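You operate a simulated robot arm through the tools that you are given. There is no shell and no other tool. Be economical: measure what you need, move in short steps, check, and stop when the job is done.

You are at the controls of a simulated two-armed robot. One attempt, no reset.

## Task
Put the paprika jar in the silver tart tin. Open the second drawer from the top, take the teaspoon from the bay end of the counter and leave it inside and shut the drawer again. Do these in any order. Set down upright: paprika jar.
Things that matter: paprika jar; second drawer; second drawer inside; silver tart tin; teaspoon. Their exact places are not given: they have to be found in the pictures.

It is judged by the outcome, as a careful person would: the job done as asked, and still so three seconds after it is handed in. It fails if anything else is knocked over, pushed out of place, dropped, spilled or broken.

## Robot
Two 7-joint arms with fingered hands on one trunk, on a base that drives. Base frame: it is fixed to the floor where the robot stands at the start and does not move with it; the origin is under the middle of the robot, x ahead of it, y to its left, z up; the surface under the hand at the start is at about z = 900. Lengths are in mm, angles in rad, forces in N, time in s.
The left shoulder is at the start at [70, 166, 1268], the right one opposite. With the tool pointing down near the work surface each hand reaches from about 100 to 960 mm from the robot's upright axis, wherever it stands, measured 20 degrees to its own side. Places, roughly: second drawer [-200, 1200, 600]; second drawer inside [-100, 1200, 600]; silver tart tin (7x6x2 cm) [500, 100, 900]. Payload 4.1 kg a hand.
The tool frame of a hand sits at the grasp point between the pads (the TCP): z along the fingers, y along the line on which they close. The tips reach 32 mm beyond it. Largest opening 108 mm; the body of the gripper starts 38 mm behind the TCP. The gripper is a hand of 4 fingers: y runs from the thumb to the fingers, the wrist lies at [-16, -108, -186] in the tool frame, and closing takes about 1.5 s.
Orientation is that of the tool frame in the base frame, as a unit quaternion [w, x, y, z]. With the fingers straight down and the wrist toward the robot, the tool's x, y and z point along [0, 1, 0], [1, 0, 0] and [0, 0, -1] of the base frame.

## Interface
- The arms move only by the tool apply_moves. It takes "left_deltas", "right_deltas" or both (then of equal length, played together; a hand with none holds still); each is one flat list of numbers, 6 for each row, row after row: the shift along the tool's x, y, z in m, then the turn, a rotation vector about the tool's x, y, z in rad. In form: [dx, dy, dz, ax, ay, az, dx, dy, dz, ax, ay, az, ...]. A call has 1 to 20 rows; each row shifts and turns the commanded pose from where the row before left it, along the tool's axes as they then stand. "left_hand" and "right_hand" are, for a hand that has rows, the closure, from 0 (fully open) to 1 (shut), set as the call begins (left out, the last holds). Each row takes 0.2 s and may step no farther than 50 mm and 0.15 rad from the row before; otherwise, or with a gripper value out of range, the whole call is refused. A pose out of reach is approached as far as the arm can. The call stops where the force on the tool passes 40 N (or 10 N more than at its start, if that is more) or the arm is blocked; 0.2 s more then pass. Each finger travels about 45 mm/s and halts on what it meets, pressing with about 28 N; the grip force reading is that of the motor and also rises with nothing between the fingers. The clock runs only during rows and for 0.2 s after the last one: add rows that do not move to give the fingers time. The reply holds the time, the measured pose of the TCP, the force on the tool along the base axes, the opening and the grip force, in the units named above and with some noise, with the torque about the TCP (base axes, N m) and any sound that the robot's microphone picked up, and new pictures: "show" is both (left out), scene, wrist or none (wrist: the cameras of the hands that moved).
- Cameras (640 x 400 px; columns grow to the right, rows downward): "scene" is now at [92.8, 72.2, 1481.6]; the picture's right is [0.85, -0.52, -0.00], its down [-0.36, -0.59, -0.72] and it looks along [0.38, 0.62, -0.69] (base axes); focal length 214 px, centre (320, 200). "left" rides on the left gripper at [-64, -93, -132] in its tool frame; the picture's right is [-0.80, -0.28, 0.53], its down [0.55, -0.71, 0.45] and it looks along [0.25, 0.65, 0.72] (tool axes); focal length 247 px, centre (320, 200). "right" rides on the right gripper at [64, -93, -131] in its tool frame; the picture's right is [-0.80, 0.28, -0.53], its down [-0.55, -0.71, 0.45] and it looks along [-0.25, 0.65, 0.72] (tool axes); focal length 247 px, centre (320, 200).
- lift_body(by): slides the trunk up (or, below 0, down) by that many mm; the arms and the scene camera ride with it, the base frame stays. It gives what a move gives, with no picture.
- drive_base(legs): drives the robot by 1 to 6 legs, each [ahead, left, turn to the left] in mm, mm and rad, along the robot's own axes; the way and the turn of a leg run together, so that a leg with both is an arc; at most 1500 mm and 3.142 rad a leg. The arms and the cameras ride along, it lands a little off, and it stops where it bumps. It gives what a move gives, and a new picture of the scene camera.
- finger_targets(index, middle, ring, thumb_bend, hand): sets how far each is bent, from 0 (flat) to 1 (curled in); at 0.3 the hand is open as for a grip, at 0.7 the pads meet at the TCP. One left out holds its place. A second passes; each finger stops where it meets its share of the squeeze, and holds until it gets a number again. A gripper value or a shape takes the hand back. It gives what a move gives, with no picture; readings hold the bend of each and the force on the fingers (four entries, about 0 where the hand has none), thumb and palm.
- grasp_type(shape, hand): the hand has 4 fingers and takes this shape, open, in about a second: jaw (thumb against the fingers, like two jaws); tri (thumb and two fingers); tip (a fingertip pinch); poke (one finger out to press); point (the index stretched); flat (the hand flat); cup (the hand cupped); fist (a fist). The gripper value then closes the fingers along that shape, each until it touches; the sizes above hold for jaw. It gives what a move gives, with no picture.
- head_to(pan, tilt): turns the head with the scene camera to pan (to the left, within 1.501 rad either way) and tilt (down, from -0.506 to 1.204), counted from straight ahead of the robot. It gives what a move gives, and a new picture of the scene camera.
- locate(camera, pixels): for up to 12 pixels [column, row] of the newest picture of that camera ("zoom" is the newest enlarged one), the place [x, y, z] in the base frame of the surface seen there, good to about 2 mm. It takes no simulated time.
- enlarge(camera, box): a new picture of the part [left, top, right, bottom] of that camera's present view, enlarged. It takes no simulated time.
- sign_off(): hands the job in; it is judged then, once.

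Keep the steps short. Do not move on a guess: measure, check each grasp and each placing, and mend mistakes. In all there are 110 turns and 260 pictures (those below and enlarged ones count). Leave the grippers open and the arms clear of the work at the hand-in unless told otherwise, and finish with a single line.

The tools are called after "Call:" by a JSON object that holds its "fn" and its "kwargs". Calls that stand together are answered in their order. apply_moves: Moves the arms, as the interface text tells. Its arguments: {"type":"object","properties":{"left_deltas":{"type":"array"},"left_hand":{"type":"number"},"right_deltas":{"type":"array"},"right_hand":{"type":"number"},"show":{"type":"string","enum":["both","scene","wrist","none"]}},"required":[]} The other tools are called the same way: lift_body (by) slides the trunk up or down; grasp_type (shape, hand) gives the hand a shape; finger_targets (index, middle, ring, thumb_bend, hand) moves the fingers one by one; drive_base (legs) drives the base; head_to (pan, tilt) turns the head that bears the scene camera; locate (camera, pixels) gives the place of the surface under pixels of a picture; enlarge (camera, box) takes an enlarged picture of a part of a camera's view; sign_off () hands the job in.

At the start:

```text
t: 0.0
left_tcp_pos: [421.8, 525.4, 1233.7]
left_orientation: [0.0, 0.707, 0.707, 0.0]
left_ft_force: [-0.1, -0.2, 0.0]
left_ft_torque: [0.0, 0.01, 0.0]
left_finger_gap: 107.7
left_grasp_force: 0.0
left_shape: jaw
left_bend: [0.3, 0.3, 0.3, 0.3]
left_finger forces: [0.1, 0.0, 0.1, 0.0, 0.0, 0.0]
right_tcp_pos: [563.0, 53.9, 1222.3]
right_orientation: [-0.001, 0.707, 0.707, 0.0]
right_ft_force: [-0.2, 0.3, 0.1]
right_ft_torque: [-0.02, 0.0, -0.01]
right_finger_gap: 107.8
right_grasp_force: 0.0
right_shape: jaw
right_bend: [0.3, 0.3, 0.3, 0.3]
right_finger forces: [0.0, 0.0, 0.0, 0.1, 0.0, 0.0]
trunk travel left (down, up): [-775.0, 165.0]
robot x, y, heading: [-3.1, -2.8, 0.002]
head pan, tilt: [1.023, 0.763]
```

scene: 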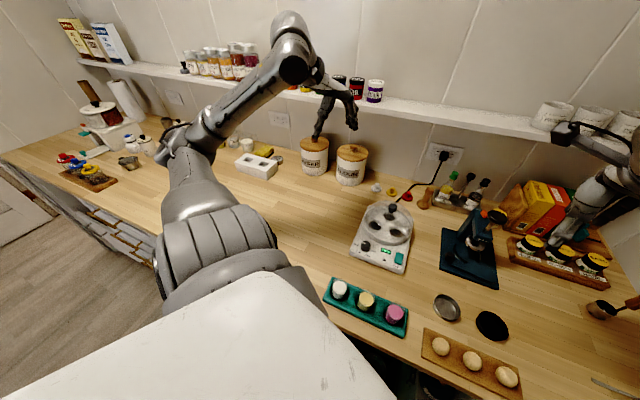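
right: 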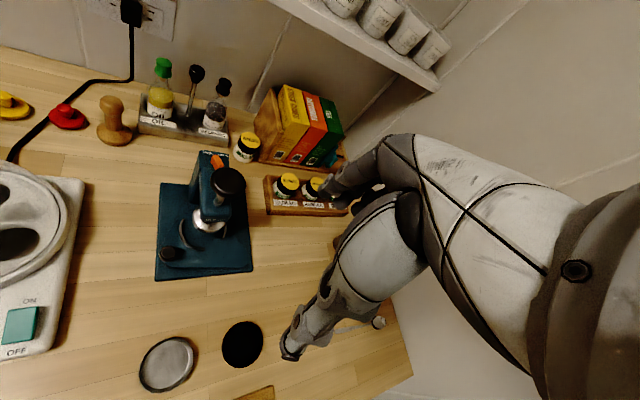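
left: 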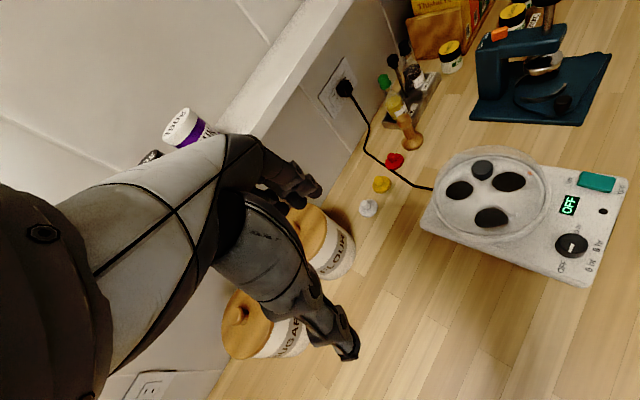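

I'll look around first: the right side of the counter (jars near 560,255) and the right-hand end.

Call:
{"fn": "enlarge", "kwargs": {"camera": "scene", "box": [400, 160, 640, 400]}}

Call:
{"fn": "enlarge", "kwargs": {"camera": "right", "box": [220, 120, 400, 240]}}

Call:
{"fn": "head_to", "kwargs": {"pan": 0.0, "tilt": 0.8}}

Call:
{"fn": "head_to", "kwargs": {"pan": 1.5, "tilt": 0.6}}

```text
1.67 times, centred on (520, 280) of scene
```

zoom: 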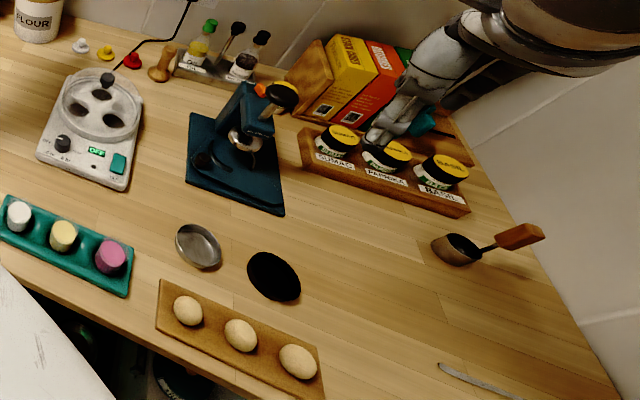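

```text
3.33 times, centred on (310, 180) of right
```

zoom: 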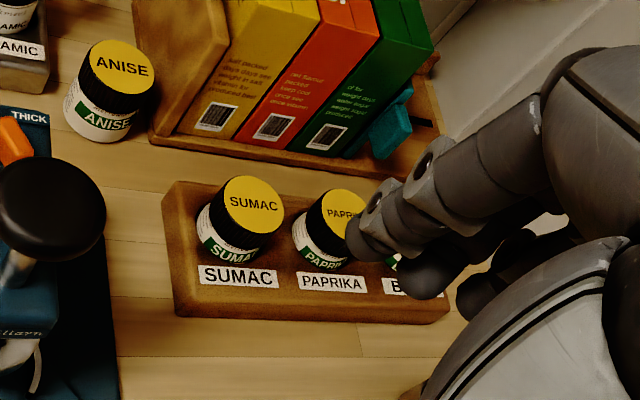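

```text
t: 1.3
left_tcp_pos: [421.6, 525.7, 1232.9]
left_orientation: [0.0, 0.707, 0.707, 0.0]
left_ft_force: [0.8, 0.3, 0.7]
left_ft_torque: [0.0, 0.01, 0.0]
left_finger_gap: 107.5
left_grasp_force: 0.0
left_shape: jaw
left_bend: [0.3, 0.3, 0.3, 0.3]
left_finger forces: [0.1, 0.0, 0.1, 0.0, 0.0, 0.1]
right_tcp_pos: [563.8, 54.6, 1222.3]
right_orientation: [0.0, 0.707, 0.707, 0.0]
right_ft_force: [-0.1, -0.8, 0.3]
right_ft_torque: [-0.01, 0.0, 0.01]
right_finger_gap: 107.3
right_grasp_force: 0.0
right_shape: jaw
right_bend: [0.3, 0.3, 0.3, 0.3]
right_finger forces: [0.0, 0.0, 0.1, 0.1, 0.0, 0.1]
trunk travel left (down, up): [-775.0, 165.0]
robot x, y, heading: [2.0, 0.6, 0.0]
head pan, tilt: [0.0, 0.799]
```

scene: 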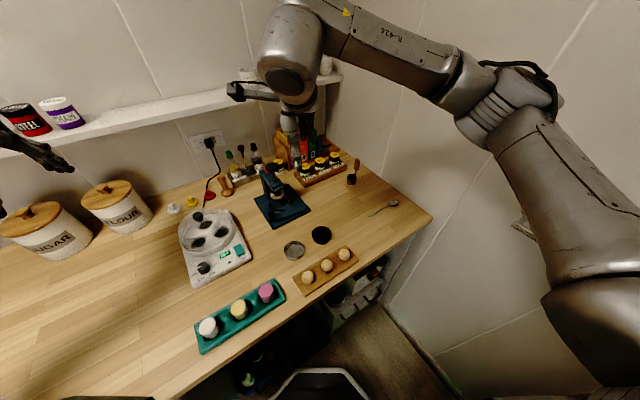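

```text
t: 2.9
left_tcp_pos: [422.1, 524.9, 1232.8]
left_orientation: [0.001, 0.707, 0.707, 0.0]
left_ft_force: [-1.7, -0.9, 0.5]
left_ft_torque: [0.03, -0.01, 0.01]
left_finger_gap: 107.7
left_grasp_force: 0.1
left_shape: jaw
left_bend: [0.3, 0.3, 0.3, 0.3]
left_finger forces: [0.0, 0.1, 0.0, 0.0, 0.0, 0.1]
right_tcp_pos: [563.6, 53.1, 1222.5]
right_orientation: [-0.001, 0.707, 0.707, 0.0]
right_ft_force: [0.0, -0.3, -1.0]
right_ft_torque: [0.0, 0.04, -0.02]
right_finger_gap: 107.6
right_grasp_force: 0.1
right_shape: jaw
right_bend: [0.3, 0.3, 0.3, 0.3]
right_finger forces: [0.0, 0.0, 0.0, 0.0, 0.0, 0.0]
trunk travel left (down, up): [-775.0, 165.0]
robot x, y, heading: [1.0, -1.5, -0.001]
head pan, tilt: [1.499, 0.6]
```

scene: 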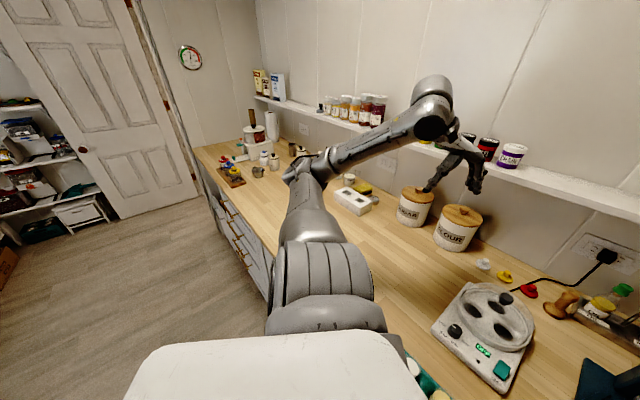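

Call:
{"fn": "enlarge", "kwargs": {"camera": "scene", "box": [180, 100, 400, 320]}}

Call:
{"fn": "locate", "kwargs": {"camera": "scene", "pixels": [[205, 175], [235, 215], [262, 265], [230, 235], [245, 260], [226, 210], [200, 149], [250, 150], [170, 250], [120, 210]]}}

Call:
{"fn": "head_to", "kwargs": {"pan": -0.1, "tilt": 0.85}}

Call:
{"fn": "enlarge", "kwargs": {"camera": "scene", "box": [280, 100, 480, 300]}}

```text
1.82 times, centred on (290, 210) of scene
```

zoom: 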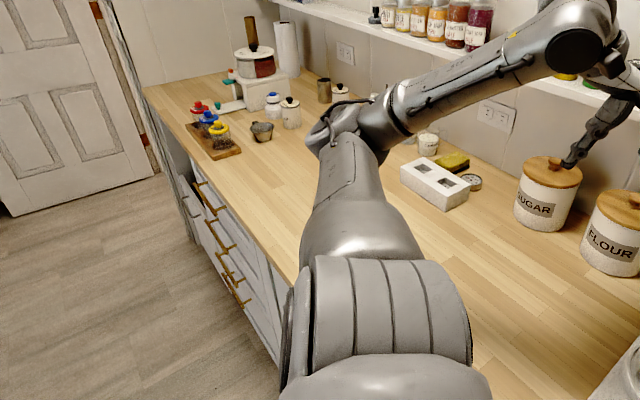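

```text
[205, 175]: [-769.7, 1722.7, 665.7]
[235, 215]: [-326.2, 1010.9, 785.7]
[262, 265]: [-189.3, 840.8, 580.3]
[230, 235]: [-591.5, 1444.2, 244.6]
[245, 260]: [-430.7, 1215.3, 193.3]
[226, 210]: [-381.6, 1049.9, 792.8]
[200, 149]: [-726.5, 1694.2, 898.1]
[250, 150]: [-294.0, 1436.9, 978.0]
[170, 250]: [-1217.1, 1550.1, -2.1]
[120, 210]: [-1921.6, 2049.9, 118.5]
```

```text
t: 4.5
left_tcp_pos: [422.9, 525.5, 1232.0]
left_orientation: [0.0, 0.708, 0.707, 0.0]
left_ft_force: [0.9, 0.1, -0.2]
left_ft_torque: [-0.03, 0.02, -0.02]
left_finger_gap: 107.5
left_grasp_force: 0.1
left_shape: jaw
left_bend: [0.3, 0.3, 0.3, 0.3]
left_finger forces: [0.0, 0.0, 0.0, 0.1, 0.0, 0.0]
right_tcp_pos: [562.4, 54.5, 1223.4]
right_orientation: [0.0, 0.707, 0.707, -0.001]
right_ft_force: [-0.6, 0.0, -0.2]
right_ft_torque: [-0.02, -0.01, -0.03]
right_finger_gap: 107.2
right_grasp_force: 0.0
right_shape: jaw
right_bend: [0.3, 0.3, 0.3, 0.3]
right_finger forces: [0.1, 0.0, 0.0, 0.0, 0.0, 0.0]
trunk travel left (down, up): [-775.0, 165.0]
robot x, y, heading: [-2.7, 0.5, -0.002]
head pan, tilt: [-0.099, 0.85]
```

scene: 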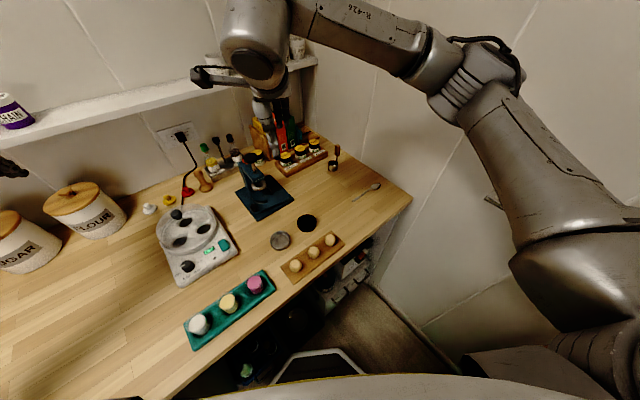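

```text
2.00 times, centred on (380, 200) of scene
```

zoom: 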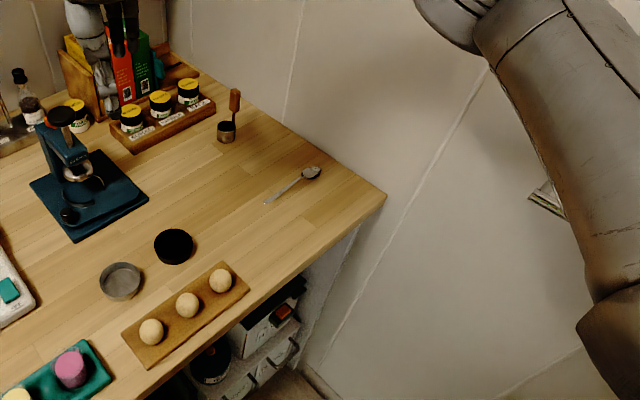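

Call:
{"fn": "locate", "kwargs": {"camera": "scene", "pixels": [[353, 201], [364, 194], [372, 189], [377, 186], [302, 152], [281, 241], [281, 234], [307, 223], [410, 200], [250, 202], [335, 157], [331, 240]]}}

Call:
{"fn": "enlarge", "kwargs": {"camera": "scene", "box": [260, 120, 350, 190]}}

Call:
{"fn": "enlarge", "kwargs": {"camera": "scene", "box": [340, 170, 400, 210]}}

```text
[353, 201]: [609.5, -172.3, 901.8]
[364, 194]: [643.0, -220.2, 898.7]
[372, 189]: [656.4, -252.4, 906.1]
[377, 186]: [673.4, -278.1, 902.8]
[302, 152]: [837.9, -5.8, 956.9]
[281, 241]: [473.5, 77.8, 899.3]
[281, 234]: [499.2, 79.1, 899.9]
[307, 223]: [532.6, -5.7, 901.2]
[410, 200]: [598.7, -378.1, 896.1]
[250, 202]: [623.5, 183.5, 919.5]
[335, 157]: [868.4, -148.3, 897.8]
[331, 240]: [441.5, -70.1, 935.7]
```

```text
5.71 times, centred on (305, 155) of scene
```

zoom: 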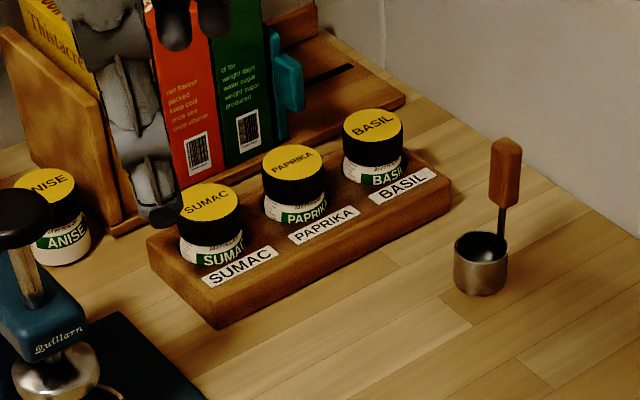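

```text
10.00 times, centred on (370, 190) of scene
```

zoom: 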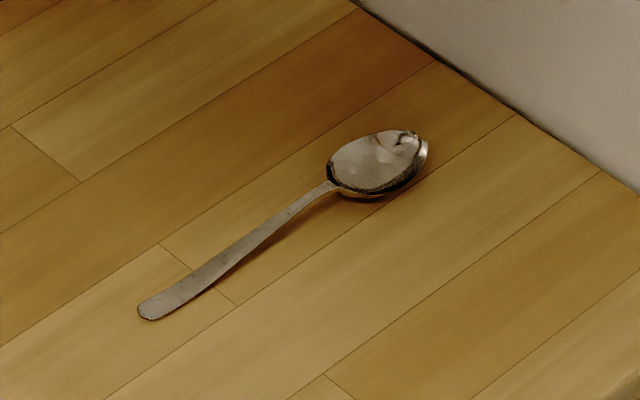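

Call:
{"fn": "enlarge", "kwargs": {"camera": "scene", "box": [260, 130, 340, 180]}}

Call:
{"fn": "locate", "kwargs": {"camera": "scene", "pixels": [[300, 148], [286, 155], [314, 142], [300, 145], [300, 151], [297, 148], [304, 148], [300, 159], [291, 164], [298, 163], [306, 166], [310, 132]]}}

Call:
{"fn": "enlarge", "kwargs": {"camera": "right", "box": [240, 160, 480, 360]}}

Call:
{"fn": "enlarge", "kwargs": {"camera": "scene", "box": [180, 0, 340, 140]}}

```text
8.00 times, centred on (300, 155) of scene
```

zoom: 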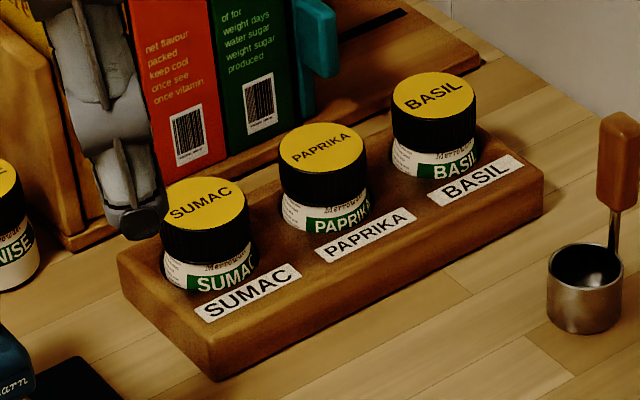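

```text
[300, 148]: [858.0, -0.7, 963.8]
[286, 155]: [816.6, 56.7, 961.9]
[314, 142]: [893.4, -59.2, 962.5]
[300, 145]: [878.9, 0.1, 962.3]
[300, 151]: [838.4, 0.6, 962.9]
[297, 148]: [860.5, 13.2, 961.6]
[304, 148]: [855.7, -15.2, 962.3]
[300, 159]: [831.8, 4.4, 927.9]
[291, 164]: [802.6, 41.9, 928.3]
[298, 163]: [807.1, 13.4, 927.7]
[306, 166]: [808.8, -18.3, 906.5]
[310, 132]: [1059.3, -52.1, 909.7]
```

```text
2.00 times, centred on (360, 260) of right
```

zoom: 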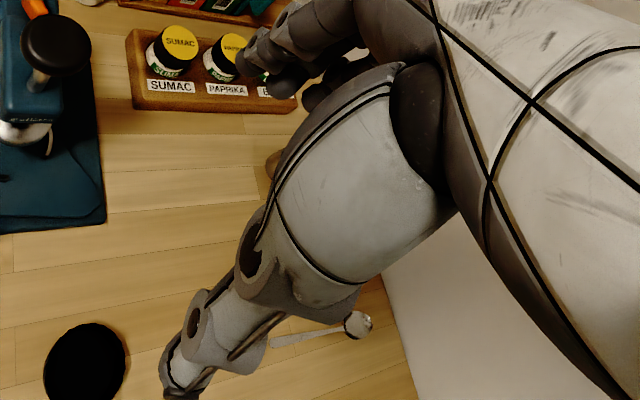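

```text
2.86 times, centred on (260, 70) of scene
```

zoom: 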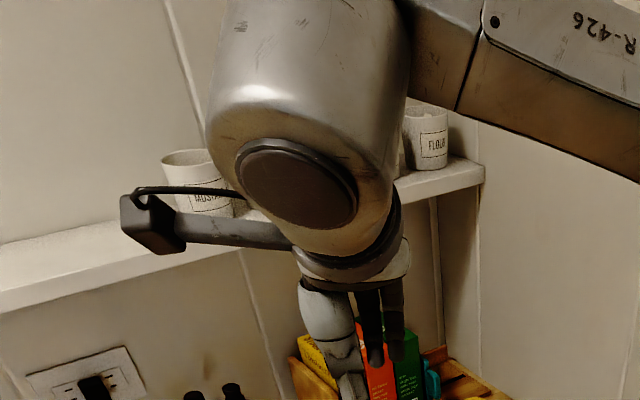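

Call:
{"fn": "locate", "kwargs": {"camera": "scene", "pixels": [[316, 62], [290, 75], [180, 95], [100, 120], [262, 130], [277, 110], [270, 150], [284, 143], [297, 135], [303, 140], [290, 128], [300, 105]]}}

Call:
{"fn": "enlarge", "kwargs": {"camera": "scene", "box": [240, 200, 340, 270]}}

```text
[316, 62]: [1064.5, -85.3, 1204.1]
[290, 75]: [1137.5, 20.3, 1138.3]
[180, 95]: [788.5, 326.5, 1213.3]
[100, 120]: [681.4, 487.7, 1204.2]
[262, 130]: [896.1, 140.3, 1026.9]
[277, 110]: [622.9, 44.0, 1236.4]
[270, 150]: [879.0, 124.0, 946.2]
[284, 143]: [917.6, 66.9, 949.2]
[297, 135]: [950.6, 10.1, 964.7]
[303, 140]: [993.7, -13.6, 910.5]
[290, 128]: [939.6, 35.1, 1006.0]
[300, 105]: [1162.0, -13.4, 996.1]
```

```text
5.71 times, centred on (290, 235) of scene
```

zoom: 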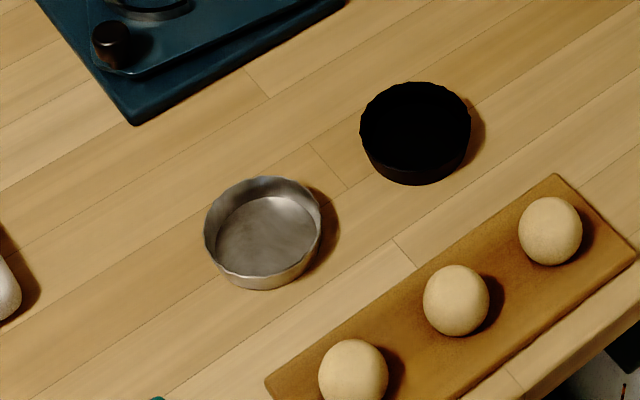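

Silver tin at about (485,78), paprika lid at (858,-1,963), row direction about (0.55,-0.83). Moving the right hand above the jar, turned so that the fingers close across the row.

Call:
{"fn": "apply_moves", "kwargs": {"right_deltas": [-0.0079, 0.0421, 0.0174, 0, 0, 0, -0.0079, 0.0421, 0.0174, 0, 0, 0, -0.0079, 0.0421, 0.0174, 0, 0, 0, -0.0079, 0.0421, 0.0174, 0, 0, 0, -0.0079, 0.0421, 0.0174, 0, 0, 0, -0.0079, 0.0421, 0.0174, 0, 0, 0, -0.0079, 0.0421, 0.0174, 0, 0, 0, 0, 0, 0, 0, 0, -0.14, 0, 0, 0, 0, 0, -0.14, 0, 0, 0, 0, 0, -0.14, 0, 0, 0, 0, 0, -0.14, 0, 0, 0, 0, 0, 0], "right_hand": 0.2}}

```text
t: 7.2
left_tcp_pos: [422.0, 525.1, 1231.6]
left_orientation: [0.0, 0.707, 0.707, 0.0]
left_ft_force: [-0.7, 0.0, 0.0]
left_ft_torque: [0.04, 0.01, 0.0]
left_finger_gap: 107.6
left_grasp_force: 0.0
left_shape: jaw
left_bend: [0.3, 0.3, 0.3, 0.3]
left_finger forces: [0.0, 0.0, 0.0, 0.0, 0.1, 0.0]
right_tcp_pos: [858.5, -2.3, 1101.7]
right_orientation: [-0.001, 0.601, 0.799, 0.0]
right_ft_force: [0.0, 0.3, -0.9]
right_ft_torque: [0.05, 0.03, -0.03]
right_finger_gap: 86.3
right_grasp_force: 0.0
right_shape: jaw
right_bend: [0.26, 0.34, 0.32, 0.54]
right_finger forces: [0.1, 0.0, 0.0, 0.0, 0.0, 0.0]
right hand out of reach, approached as far as the arm can: row 10, 11
trunk travel left (down, up): [-775.0, 165.0]
robot x, y, heading: [-1.1, 1.7, -0.001]
head pan, tilt: [-0.099, 0.85]
```

scene: 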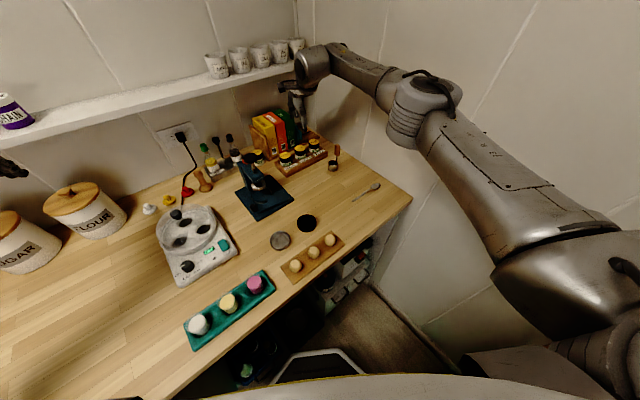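
right: 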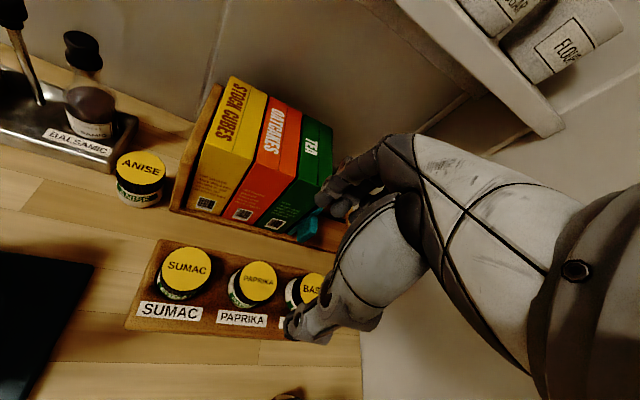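

Yaw only reached about 16° of 32 (reach limit). I'll look down to see how much room the base has in front of the counter.

Call:
{"fn": "head_to", "kwargs": {"pan": 0.4, "tilt": 1.2}}

```text
t: 8.1
left_tcp_pos: [422.1, 524.9, 1232.1]
left_orientation: [0.0, 0.707, 0.707, 0.0]
left_ft_force: [0.0, 1.1, 0.6]
left_ft_torque: [-0.02, 0.02, -0.04]
left_finger_gap: 107.6
left_grasp_force: 0.1
left_shape: jaw
left_bend: [0.3, 0.3, 0.3, 0.3]
left_finger forces: [0.1, 0.1, 0.0, 0.0, 0.0, 0.0]
right_tcp_pos: [856.5, -1.9, 1099.9]
right_orientation: [0.0, 0.601, 0.799, 0.0]
right_ft_force: [-0.2, 1.6, -0.5]
right_ft_torque: [0.01, 0.01, -0.03]
right_finger_gap: 86.4
right_grasp_force: 0.1
right_shape: jaw
right_bend: [0.26, 0.34, 0.32, 0.54]
right_finger forces: [0.0, 0.0, 0.0, 0.0, 0.1, 0.1]
trunk travel left (down, up): [-775.0, 165.0]
robot x, y, heading: [0.9, -3.2, 0.005]
head pan, tilt: [0.4, 1.201]
```

scene: 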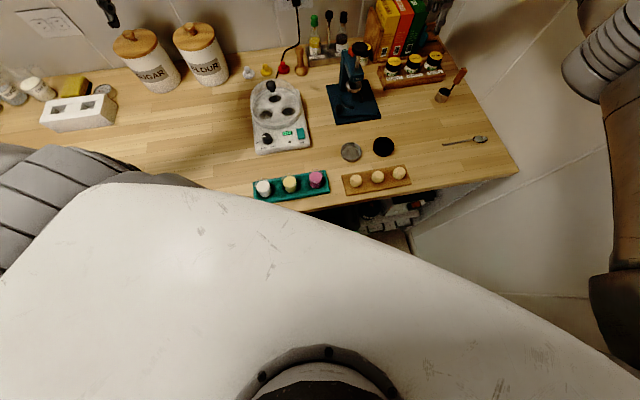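

Retracting the right hand, then turning the base left 0.5 rad so it faces the counter squarely.

Call:
{"fn": "apply_moves", "kwargs": {"right_deltas": [0, -0.042, -0.008, 0, 0, 0.07, 0, -0.042, -0.008, 0, 0, 0.07, 0, -0.042, -0.008, 0, 0, 0.07, 0, -0.042, -0.008, 0, 0, 0.07, 0, -0.042, -0.008, 0, 0, 0, 0, -0.042, -0.008, 0, 0, 0], "show": "none"}}

Call:
{"fn": "drive_base", "kwargs": {"legs": [[0, 0, 0.5]]}}

```text
t: 9.5
left_tcp_pos: [421.1, 524.4, 1233.3]
left_orientation: [0.001, 0.707, 0.707, 0.0]
left_ft_force: [-0.6, -1.1, -0.1]
left_ft_torque: [-0.01, 0.0, 0.02]
left_finger_gap: 107.4
left_grasp_force: 0.1
left_shape: jaw
left_bend: [0.3, 0.3, 0.3, 0.3]
left_finger forces: [0.0, 0.0, 0.1, 0.1, 0.1, 0.0]
right_tcp_pos: [610.0, -32.2, 1151.7]
right_orientation: [0.0, 0.707, 0.707, 0.0]
right_ft_force: [-0.9, 0.3, 0.4]
right_ft_torque: [0.01, -0.04, -0.03]
right_finger_gap: 86.5
right_grasp_force: 0.0
right_shape: jaw
right_bend: [0.26, 0.34, 0.32, 0.54]
right_finger forces: [0.0, 0.1, 0.0, 0.1, 0.0, 0.0]
trunk travel left (down, up): [-775.0, 165.0]
robot x, y, heading: [0.6, -0.4, 0.003]
head pan, tilt: [0.4, 1.201]
```

```text
t: 11.3
left_tcp_pos: [116.5, 663.3, 1231.8]
left_orientation: [0.0, 0.509, 0.861, 0.0]
left_ft_force: [0.0, 0.0, -1.1]
left_ft_torque: [-0.02, -0.02, 0.01]
left_finger_gap: 107.5
left_grasp_force: 0.1
left_shape: jaw
left_bend: [0.3, 0.3, 0.3, 0.3]
left_finger forces: [0.0, 0.0, 0.0, 0.0, 0.0, 0.0]
right_tcp_pos: [550.1, 266.8, 1149.5]
right_orientation: [-0.001, 0.509, 0.861, 0.0]
right_ft_force: [0.8, 0.2, -0.4]
right_ft_torque: [-0.01, -0.03, -0.02]
right_finger_gap: 86.6
right_grasp_force: 0.1
right_shape: jaw
right_bend: [0.26, 0.34, 0.32, 0.54]
right_finger forces: [0.0, 0.1, 0.1, 0.0, 0.0, 0.0]
trunk travel left (down, up): [-775.0, 165.0]
robot x, y, heading: [-1.4, -2.7, 0.5]
head pan, tilt: [0.4, 1.201]
```

scene: 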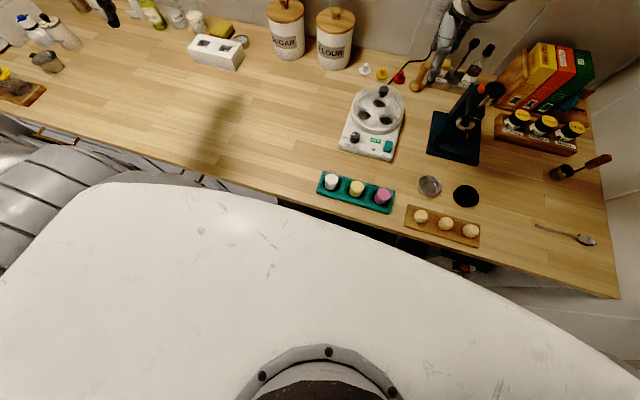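

Call:
{"fn": "apply_moves", "kwargs": {"right_deltas": [-0.0426, 0.0156, 0, 0, 0, 0, -0.0426, 0.0156, 0, 0, 0, 0, -0.0426, 0.0156, 0, 0, 0, 0, -0.0426, 0.0156, 0, 0, 0, 0, -0.0426, 0.0156, 0, 0, 0, 0, -0.0426, 0.0156, 0, 0, 0, 0, -0.0426, 0.0156, 0.02, 0, 0, 0, -0.0426, 0.0156, 0.02, 0, 0, 0, -0.0426, 0.0156, 0.02, 0, 0, -0.07, 0, 0, 0.02, 0, 0, 0], "right_hand": 0.1}}

Call:
{"fn": "head_to", "kwargs": {"pan": -0.4, "tilt": 0.75}}

```text
t: 13.5
left_tcp_pos: [117.3, 663.5, 1231.6]
left_orientation: [0.0, 0.509, 0.861, 0.0]
left_ft_force: [0.3, 0.0, 0.2]
left_ft_torque: [-0.01, 0.03, 0.01]
left_finger_gap: 107.7
left_grasp_force: 0.0
left_shape: jaw
left_bend: [0.3, 0.3, 0.3, 0.3]
left_finger forces: [0.1, 0.0, 0.0, 0.0, 0.1, 0.1]
right_tcp_pos: [857.8, -0.7, 1068.7]
right_orientation: [-0.001, 0.479, 0.878, 0.0]
right_ft_force: [-0.4, 0.0, 0.8]
right_ft_torque: [-0.02, 0.02, 0.02]
right_finger_gap: 96.9
right_grasp_force: 0.0
right_shape: jaw
right_bend: [0.26, 0.32, 0.31, 0.44]
right_finger forces: [0.0, 0.0, 0.0, 0.0, 0.0, 0.1]
trunk travel left (down, up): [-775.0, 165.0]
robot x, y, heading: [-3.4, -0.7, 0.503]
head pan, tilt: [0.4, 1.201]
```

scene: 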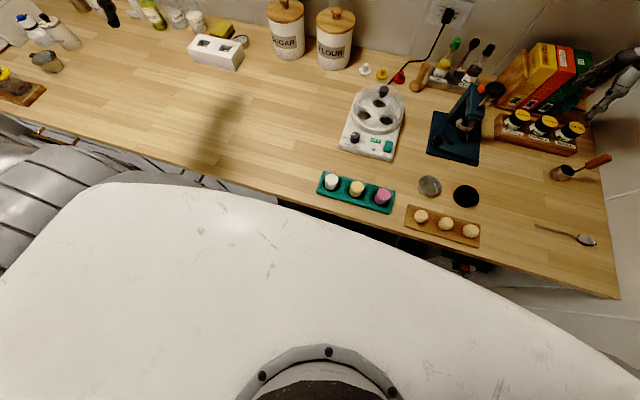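
right: 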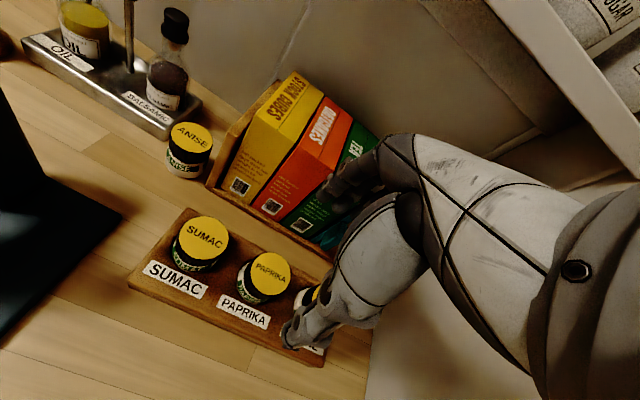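

```text
t: 14.6
left_tcp_pos: [117.3, 662.3, 1232.3]
left_orientation: [0.0, 0.509, 0.861, -0.001]
left_ft_force: [-0.3, -0.6, 0.5]
left_ft_torque: [-0.01, 0.0, -0.02]
left_finger_gap: 107.6
left_grasp_force: 0.0
left_shape: jaw
left_bend: [0.3, 0.3, 0.3, 0.3]
left_finger forces: [0.0, 0.0, 0.1, 0.1, 0.0, 0.0]
right_tcp_pos: [858.2, -3.6, 1069.4]
right_orientation: [0.0, 0.479, 0.878, -0.002]
right_ft_force: [-0.2, 1.0, -0.2]
right_ft_torque: [0.0, 0.0, -0.01]
right_finger_gap: 97.0
right_grasp_force: 0.1
right_shape: jaw
right_bend: [0.26, 0.32, 0.31, 0.44]
right_finger forces: [0.0, 0.1, 0.1, 0.2, 0.0, 0.0]
trunk travel left (down, up): [-775.0, 165.0]
robot x, y, heading: [-2.4, 0.2, 0.504]
head pan, tilt: [-0.4, 0.75]
```

scene: 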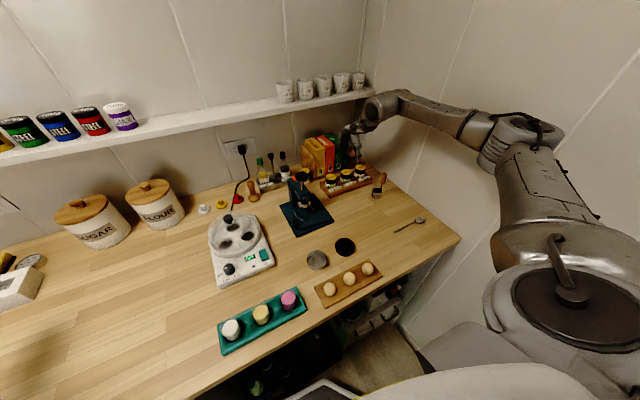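

Lid of PAPRIKA at (268,275) in the wrist picture, just where the TCP axis projects. I measure its centre again.

Call:
{"fn": "enlarge", "kwargs": {"camera": "right", "box": [200, 210, 340, 340]}}

Call:
{"fn": "locate", "kwargs": {"camera": "right", "pixels": [[270, 272], [252, 274], [289, 274], [271, 257], [271, 290], [207, 235], [325, 300], [300, 230], [262, 300]]}}

Call:
{"fn": "enlarge", "kwargs": {"camera": "scene", "box": [300, 120, 420, 200]}}

```text
3.08 times, centred on (270, 275) of right
```

zoom: 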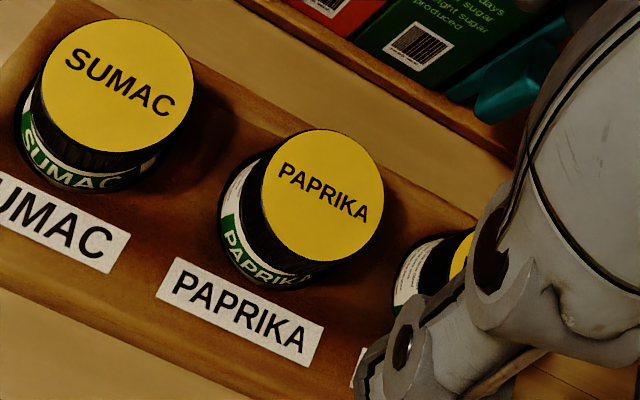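

```text
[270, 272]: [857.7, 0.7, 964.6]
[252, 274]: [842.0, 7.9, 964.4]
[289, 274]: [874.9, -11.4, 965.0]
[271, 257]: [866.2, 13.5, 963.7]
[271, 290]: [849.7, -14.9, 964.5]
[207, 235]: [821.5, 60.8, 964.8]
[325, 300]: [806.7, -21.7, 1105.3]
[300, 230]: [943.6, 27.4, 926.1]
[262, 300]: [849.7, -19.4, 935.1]
```

```text
5.00 times, centred on (360, 160) of scene
```

zoom: 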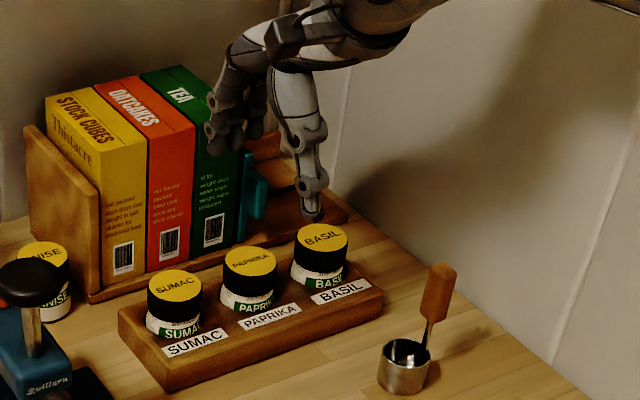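

Call:
{"fn": "apply_moves", "kwargs": {"right_deltas": [0, 0, 0.02, 0, 0, 0, 0, 0, 0.02, 0, 0, 0, 0, 0, 0.02, 0, 0, 0, 0, 0, 0.02, 0, 0, 0, 0, 0, 0.017, 0, 0, 0, 0, 0, 0, 0, 0, 0], "right_hand": 0.2, "show": "wrist"}}

Call:
{"fn": "enlarge", "kwargs": {"camera": "scene", "box": [300, 120, 420, 200]}}

```text
t: 16.0
left_tcp_pos: [117.1, 663.1, 1232.3]
left_orientation: [0.0, 0.509, 0.861, 0.0]
left_ft_force: [0.8, 0.5, -0.3]
left_ft_torque: [0.0, 0.0, -0.01]
left_finger_gap: 107.5
left_grasp_force: 0.0
left_shape: jaw
left_bend: [0.3, 0.3, 0.3, 0.3]
left_finger forces: [0.0, 0.0, 0.0, 0.1, 0.0, 0.0]
right_tcp_pos: [857.0, -2.6, 972.6]
right_orientation: [0.0, 0.479, 0.878, 0.0]
right_ft_force: [-0.5, 0.0, -0.5]
right_ft_torque: [0.02, 0.01, 0.02]
right_finger_gap: 86.8
right_grasp_force: 0.1
right_shape: jaw
right_bend: [0.26, 0.34, 0.32, 0.54]
right_finger forces: [0.0, 0.0, 0.0, 0.0, 0.0, 0.1]
trunk travel left (down, up): [-775.0, 165.0]
robot x, y, heading: [-1.5, 2.5, 0.503]
head pan, tilt: [-0.4, 0.75]
```

right: 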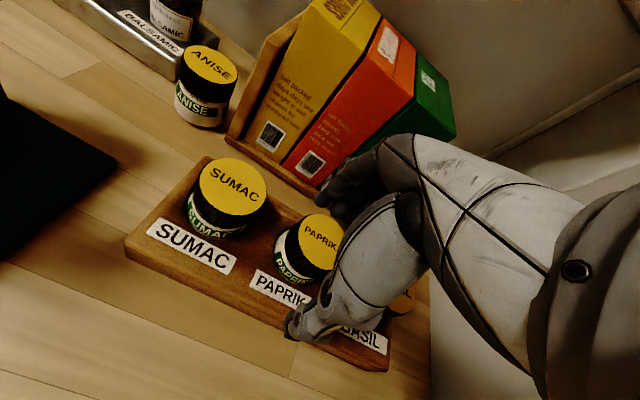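

```text
5.00 times, centred on (360, 160) of scene
```

zoom: 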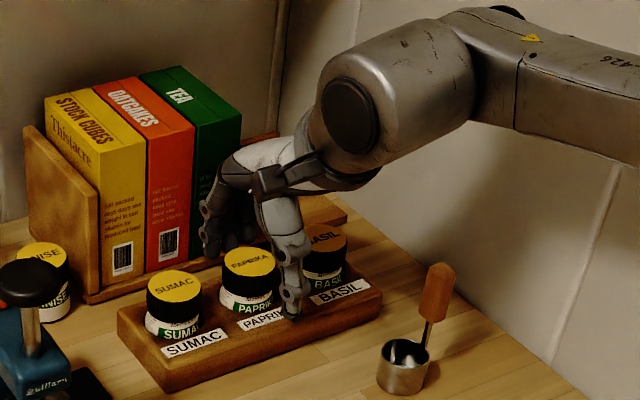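

Call:
{"fn": "locate", "kwargs": {"camera": "scene", "pixels": [[345, 181], [344, 178], [345, 171], [329, 169], [333, 167], [338, 166], [353, 160]]}}

Call:
{"fn": "locate", "kwargs": {"camera": "right", "pixels": [[293, 325], [305, 318], [330, 205], [350, 190], [325, 290]]}}

Call:
{"fn": "enlarge", "kwargs": {"camera": "right", "box": [260, 150, 420, 360]}}

```text
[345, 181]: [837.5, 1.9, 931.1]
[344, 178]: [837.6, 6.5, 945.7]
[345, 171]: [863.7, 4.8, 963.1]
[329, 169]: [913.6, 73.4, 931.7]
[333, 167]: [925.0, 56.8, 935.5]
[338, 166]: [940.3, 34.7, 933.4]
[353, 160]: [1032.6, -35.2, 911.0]
```

```text
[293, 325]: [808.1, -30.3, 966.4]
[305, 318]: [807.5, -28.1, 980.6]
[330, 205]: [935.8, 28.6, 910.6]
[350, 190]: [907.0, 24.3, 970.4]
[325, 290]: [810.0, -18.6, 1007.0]
```

```text
1.90 times, centred on (340, 255) of right
```

zoom: 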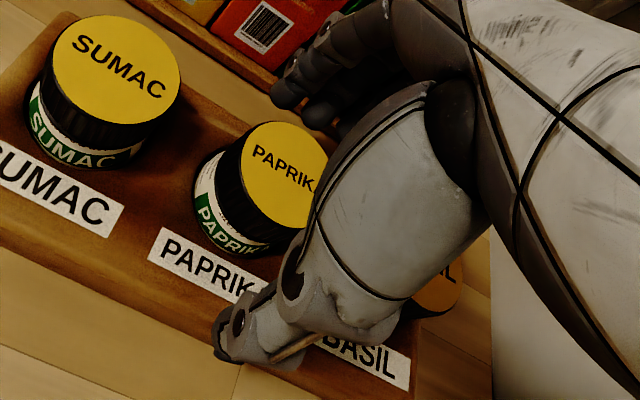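

Thumb surface at (808,-30) lies right opposite the jar across the row, fingers at (907,24). Closing.

Call:
{"fn": "apply_moves", "kwargs": {"right_deltas": [0, 0, 0, 0, 0, 0, 0, 0, 0, 0, 0, 0, 0, 0, 0, 0, 0, 0, 0, 0, 0, 0, 0, 0, 0, 0, 0, 0, 0, 0, 0, 0, 0, 0, 0, 0, 0, 0, 0, 0, 0, 0, 0, 0, 0, 0, 0, 0], "right_hand": 0.75, "show": "wrist"}}

Call:
{"fn": "enlarge", "kwargs": {"camera": "scene", "box": [300, 120, 420, 200]}}

```text
t: 17.8
left_tcp_pos: [116.7, 662.3, 1231.5]
left_orientation: [0.001, 0.51, 0.86, -0.001]
left_ft_force: [-0.3, -0.4, -0.1]
left_ft_torque: [0.01, 0.03, 0.0]
left_finger_gap: 107.5
left_grasp_force: 0.1
left_shape: jaw
left_bend: [0.3, 0.3, 0.3, 0.3]
left_finger forces: [0.0, 0.0, 0.0, 0.0, 0.0, 0.0]
right_tcp_pos: [856.2, -1.9, 973.8]
right_orientation: [-0.001, 0.479, 0.878, 0.0]
right_ft_force: [0.2, 0.3, -0.1]
right_ft_torque: [0.01, -0.01, -0.02]
right_finger_gap: 38.1
right_grasp_force: 28.2
right_shape: jaw
right_bend: [0.74, 0.51, 0.55, 0.74]
right_finger forces: [15.7, 7.6, 0.0, 0.0, 23.7, 0.1]
trunk travel left (down, up): [-775.0, 165.0]
robot x, y, heading: [-2.4, -0.1, 0.503]
head pan, tilt: [-0.4, 0.75]
```

right: 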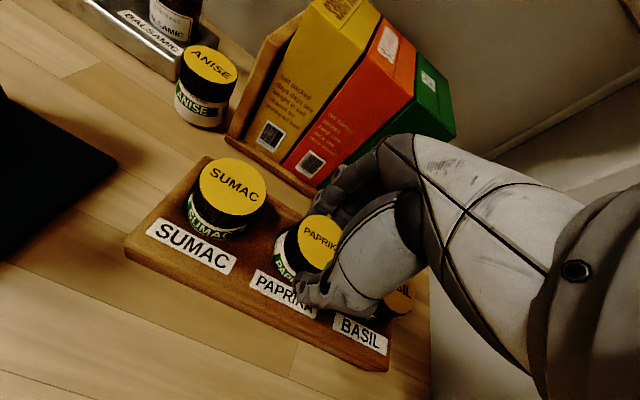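

```text
5.00 times, centred on (360, 160) of scene
```

zoom: 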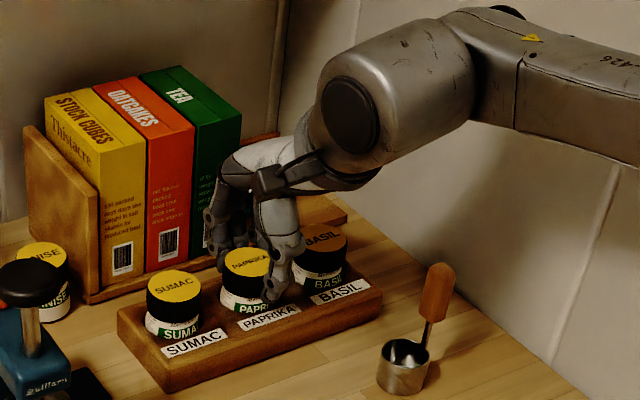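

Grip is 28 N with a 38 mm gap. Lifting straight up.

Call:
{"fn": "apply_moves", "kwargs": {"right_deltas": [0, 0, -0.01, 0, 0, 0, 0, 0, -0.015, 0, 0, 0, 0, 0, -0.02, 0, 0, 0, 0, 0, -0.02, 0, 0, 0, 0, 0, -0.03, 0, 0, 0, 0, 0, -0.03, 0, 0, 0]}}

Call:
{"fn": "enlarge", "kwargs": {"camera": "scene", "box": [300, 100, 420, 200]}}

```text
t: 19.2
left_tcp_pos: [116.0, 662.2, 1232.1]
left_orientation: [0.0, 0.509, 0.861, 0.0]
left_ft_force: [0.2, 0.1, -0.7]
left_ft_torque: [-0.02, -0.01, 0.02]
left_finger_gap: 107.8
left_grasp_force: 0.1
left_shape: jaw
left_bend: [0.3, 0.3, 0.3, 0.3]
left_finger forces: [0.0, 0.0, 0.1, 0.1, 0.1, 0.0]
right_tcp_pos: [856.4, -2.5, 1097.5]
right_orientation: [-0.001, 0.479, 0.878, 0.0]
right_ft_force: [0.2, 0.0, 0.0]
right_ft_torque: [0.0, -0.01, 0.01]
right_finger_gap: 38.2
right_grasp_force: 28.1
right_shape: jaw
right_bend: [0.74, 0.51, 0.55, 0.74]
right_finger forces: [15.9, 7.7, 0.0, 0.0, 23.7, 0.0]
trunk travel left (down, up): [-775.0, 165.0]
robot x, y, heading: [0.4, -2.8, 0.503]
head pan, tilt: [-0.4, 0.75]
```

scene: 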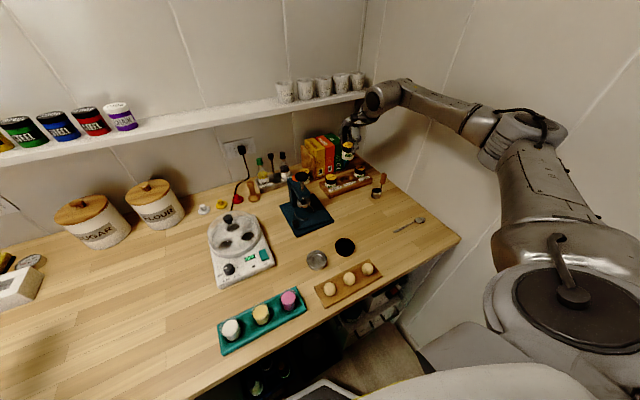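
right: 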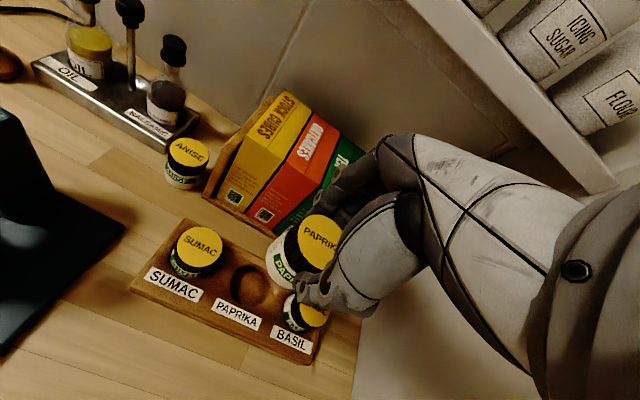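

```text
4.00 times, centred on (360, 150) of scene
```

zoom: 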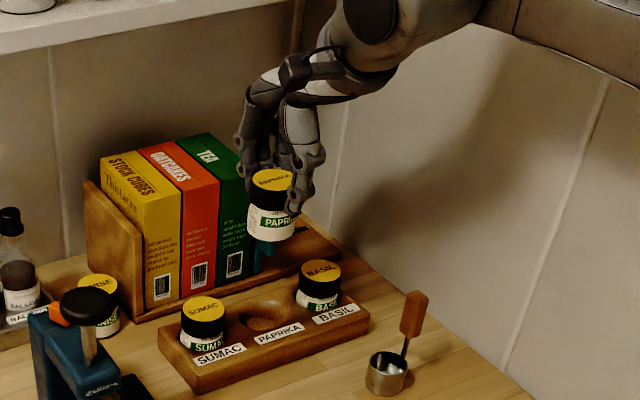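

Call:
{"fn": "locate", "kwargs": {"camera": "zoom", "pixels": [[270, 180], [258, 186], [262, 240], [275, 243], [285, 222], [253, 178]]}}

Call:
{"fn": "enlarge", "kwargs": {"camera": "scene", "box": [285, 235, 365, 285]}}

Call:
{"fn": "locate", "kwargs": {"camera": "right", "pixels": [[323, 232], [303, 235], [320, 218], [340, 225], [280, 275], [188, 145], [185, 185]]}}

```text
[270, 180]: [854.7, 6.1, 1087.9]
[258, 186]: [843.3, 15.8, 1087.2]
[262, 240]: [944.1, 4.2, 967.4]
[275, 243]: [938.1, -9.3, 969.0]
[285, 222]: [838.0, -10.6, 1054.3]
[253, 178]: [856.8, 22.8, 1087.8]
```

```text
8.00 times, centred on (325, 260) of scene
```

zoom: 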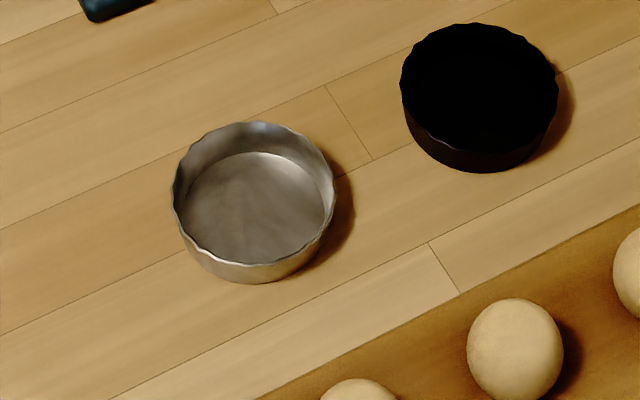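

```text
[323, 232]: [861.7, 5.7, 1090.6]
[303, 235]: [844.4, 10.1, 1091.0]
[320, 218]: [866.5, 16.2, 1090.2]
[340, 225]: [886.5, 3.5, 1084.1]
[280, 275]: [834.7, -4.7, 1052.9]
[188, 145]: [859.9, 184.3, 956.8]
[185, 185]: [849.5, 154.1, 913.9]
```

Call:
{"fn": "locate", "kwargs": {"camera": "zoom", "pixels": [[175, 185], [334, 180], [255, 124], [250, 264], [258, 205], [188, 210], [325, 215], [256, 260], [260, 155], [290, 150], [230, 240], [310, 240]]}}

```text
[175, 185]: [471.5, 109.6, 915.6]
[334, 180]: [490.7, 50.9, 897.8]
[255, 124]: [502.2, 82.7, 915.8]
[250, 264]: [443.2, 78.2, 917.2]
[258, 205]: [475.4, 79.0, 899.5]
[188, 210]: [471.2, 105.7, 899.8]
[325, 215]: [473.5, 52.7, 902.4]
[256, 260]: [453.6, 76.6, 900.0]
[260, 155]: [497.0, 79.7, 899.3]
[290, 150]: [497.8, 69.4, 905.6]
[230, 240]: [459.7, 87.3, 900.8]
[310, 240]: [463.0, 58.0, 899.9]
```

Tin centre ≈ (474,80), floor 899.5, rim 916. Carrying the jar high to above it.

Call:
{"fn": "apply_moves", "kwargs": {"right_deltas": [0, 0, -0.03, 0, 0, 0, 0, 0, -0.03, 0, 0, 0, 0.03042, -0.0309, 0, 0, 0, 0, 0.03042, -0.0309, 0, 0, 0, 0, 0.03042, -0.0309, 0, 0, 0, 0, 0.03042, -0.0309, 0, 0, 0, 0, 0.03042, -0.0309, 0, 0, 0, 0, 0.03042, -0.0309, 0, 0, 0, 0, 0.03042, -0.0309, 0, 0, 0, 0, 0.03042, -0.0309, 0, 0, 0, 0, 0.03042, -0.0309, 0, 0, 0, 0, 0, 0, 0.03, 0, 0, 0, 0, 0, 0.03, 0, 0, 0, 0, 0, 0.03, 0, 0, 0, 0, 0, 0, 0, 0, 0]}}

```text
t: 22.4
left_tcp_pos: [117.1, 662.6, 1233.4]
left_orientation: [0.0, 0.509, 0.861, 0.0]
left_ft_force: [-0.8, 0.1, 0.0]
left_ft_torque: [0.01, 0.02, 0.03]
left_finger_gap: 107.7
left_grasp_force: 0.1
left_shape: jaw
left_bend: [0.3, 0.3, 0.3, 0.3]
left_finger forces: [0.1, 0.0, 0.1, 0.0, 0.1, 0.0]
right_tcp_pos: [475.9, 76.8, 1066.9]
right_orientation: [0.0, 0.479, 0.878, 0.0]
right_ft_force: [-0.6, -0.4, 0.2]
right_ft_torque: [-0.01, 0.03, -0.04]
right_finger_gap: 38.1
right_grasp_force: 27.4
right_shape: jaw
right_bend: [0.74, 0.51, 0.55, 0.74]
right_finger forces: [15.9, 7.9, 0.0, 0.0, 23.8, 0.0]
trunk travel left (down, up): [-775.0, 165.0]
robot x, y, heading: [-4.3, 0.1, 0.5]
head pan, tilt: [-0.4, 0.75]
```

scene: 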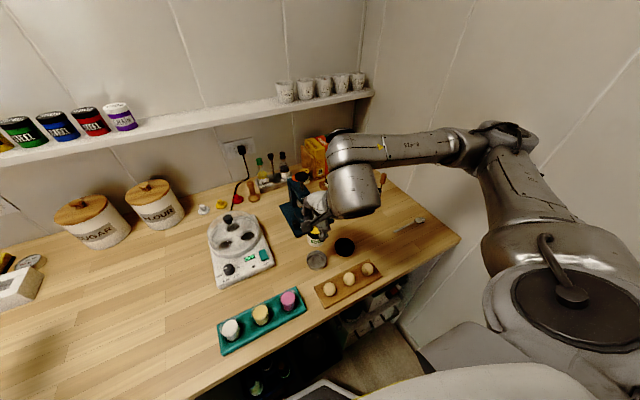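
right: 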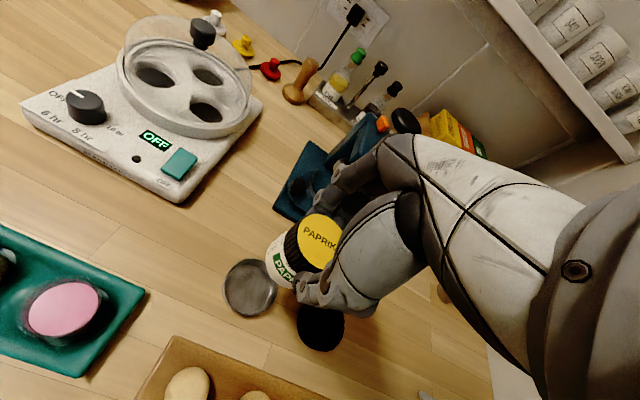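

Call:
{"fn": "apply_moves", "kwargs": {"right_deltas": [0, 0, 0.025, 0, 0, 0, 0, 0, 0.025, 0, 0, 0, 0, 0, 0.018, 0, 0, 0, 0, 0, 0, 0, 0, 0], "show": "wrist"}}

Call:
{"fn": "enlarge", "kwargs": {"camera": "scene", "box": [270, 210, 370, 280]}}

```text
t: 23.4
left_tcp_pos: [117.6, 662.8, 1232.1]
left_orientation: [0.0, 0.509, 0.861, 0.001]
left_ft_force: [0.0, -0.7, 0.0]
left_ft_torque: [-0.03, 0.0, 0.03]
left_finger_gap: 107.4
left_grasp_force: 0.1
left_shape: jaw
left_bend: [0.3, 0.3, 0.3, 0.3]
left_finger forces: [0.0, 0.0, 0.1, 0.1, 0.0, 0.1]
right_tcp_pos: [475.0, 76.9, 998.7]
right_orientation: [0.0, 0.478, 0.878, 0.0]
right_ft_force: [-0.2, 0.1, -1.1]
right_ft_torque: [-0.03, -0.05, -0.01]
right_finger_gap: 37.8
right_grasp_force: 28.4
right_shape: jaw
right_bend: [0.74, 0.52, 0.55, 0.75]
right_finger forces: [15.8, 8.0, 0.0, 0.1, 23.7, 0.0]
trunk travel left (down, up): [-775.0, 165.0]
robot x, y, heading: [-3.9, -0.1, 0.5]
head pan, tilt: [-0.4, 0.75]
```

right: 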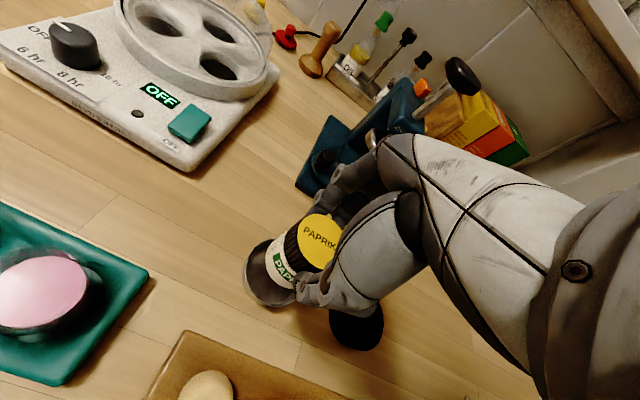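

```text
5.71 times, centred on (320, 245) of scene
```

zoom: 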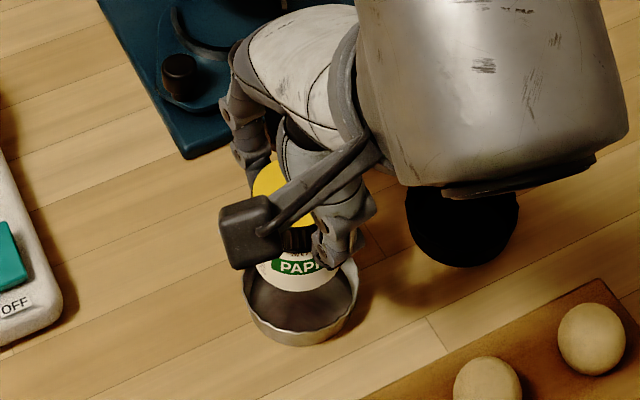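

Call:
{"fn": "locate", "kwargs": {"camera": "right", "pixels": [[318, 232], [300, 242], [318, 215], [334, 225], [272, 258], [282, 275], [285, 245]]}}

Call:
{"fn": "locate", "kwargs": {"camera": "zoom", "pixels": [[265, 180], [300, 280], [268, 275], [333, 280], [268, 165], [245, 285], [357, 275], [300, 330]]}}

```text
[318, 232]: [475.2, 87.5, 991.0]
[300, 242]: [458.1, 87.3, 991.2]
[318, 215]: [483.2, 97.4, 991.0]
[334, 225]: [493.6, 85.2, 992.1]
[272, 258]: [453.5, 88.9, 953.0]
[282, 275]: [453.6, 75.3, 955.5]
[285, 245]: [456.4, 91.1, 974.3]
```

```text
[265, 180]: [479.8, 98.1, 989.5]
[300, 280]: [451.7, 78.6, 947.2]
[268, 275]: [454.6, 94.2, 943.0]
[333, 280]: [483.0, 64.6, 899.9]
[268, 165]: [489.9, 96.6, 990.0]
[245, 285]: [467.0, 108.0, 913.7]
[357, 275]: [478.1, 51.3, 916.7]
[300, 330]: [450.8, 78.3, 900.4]
```

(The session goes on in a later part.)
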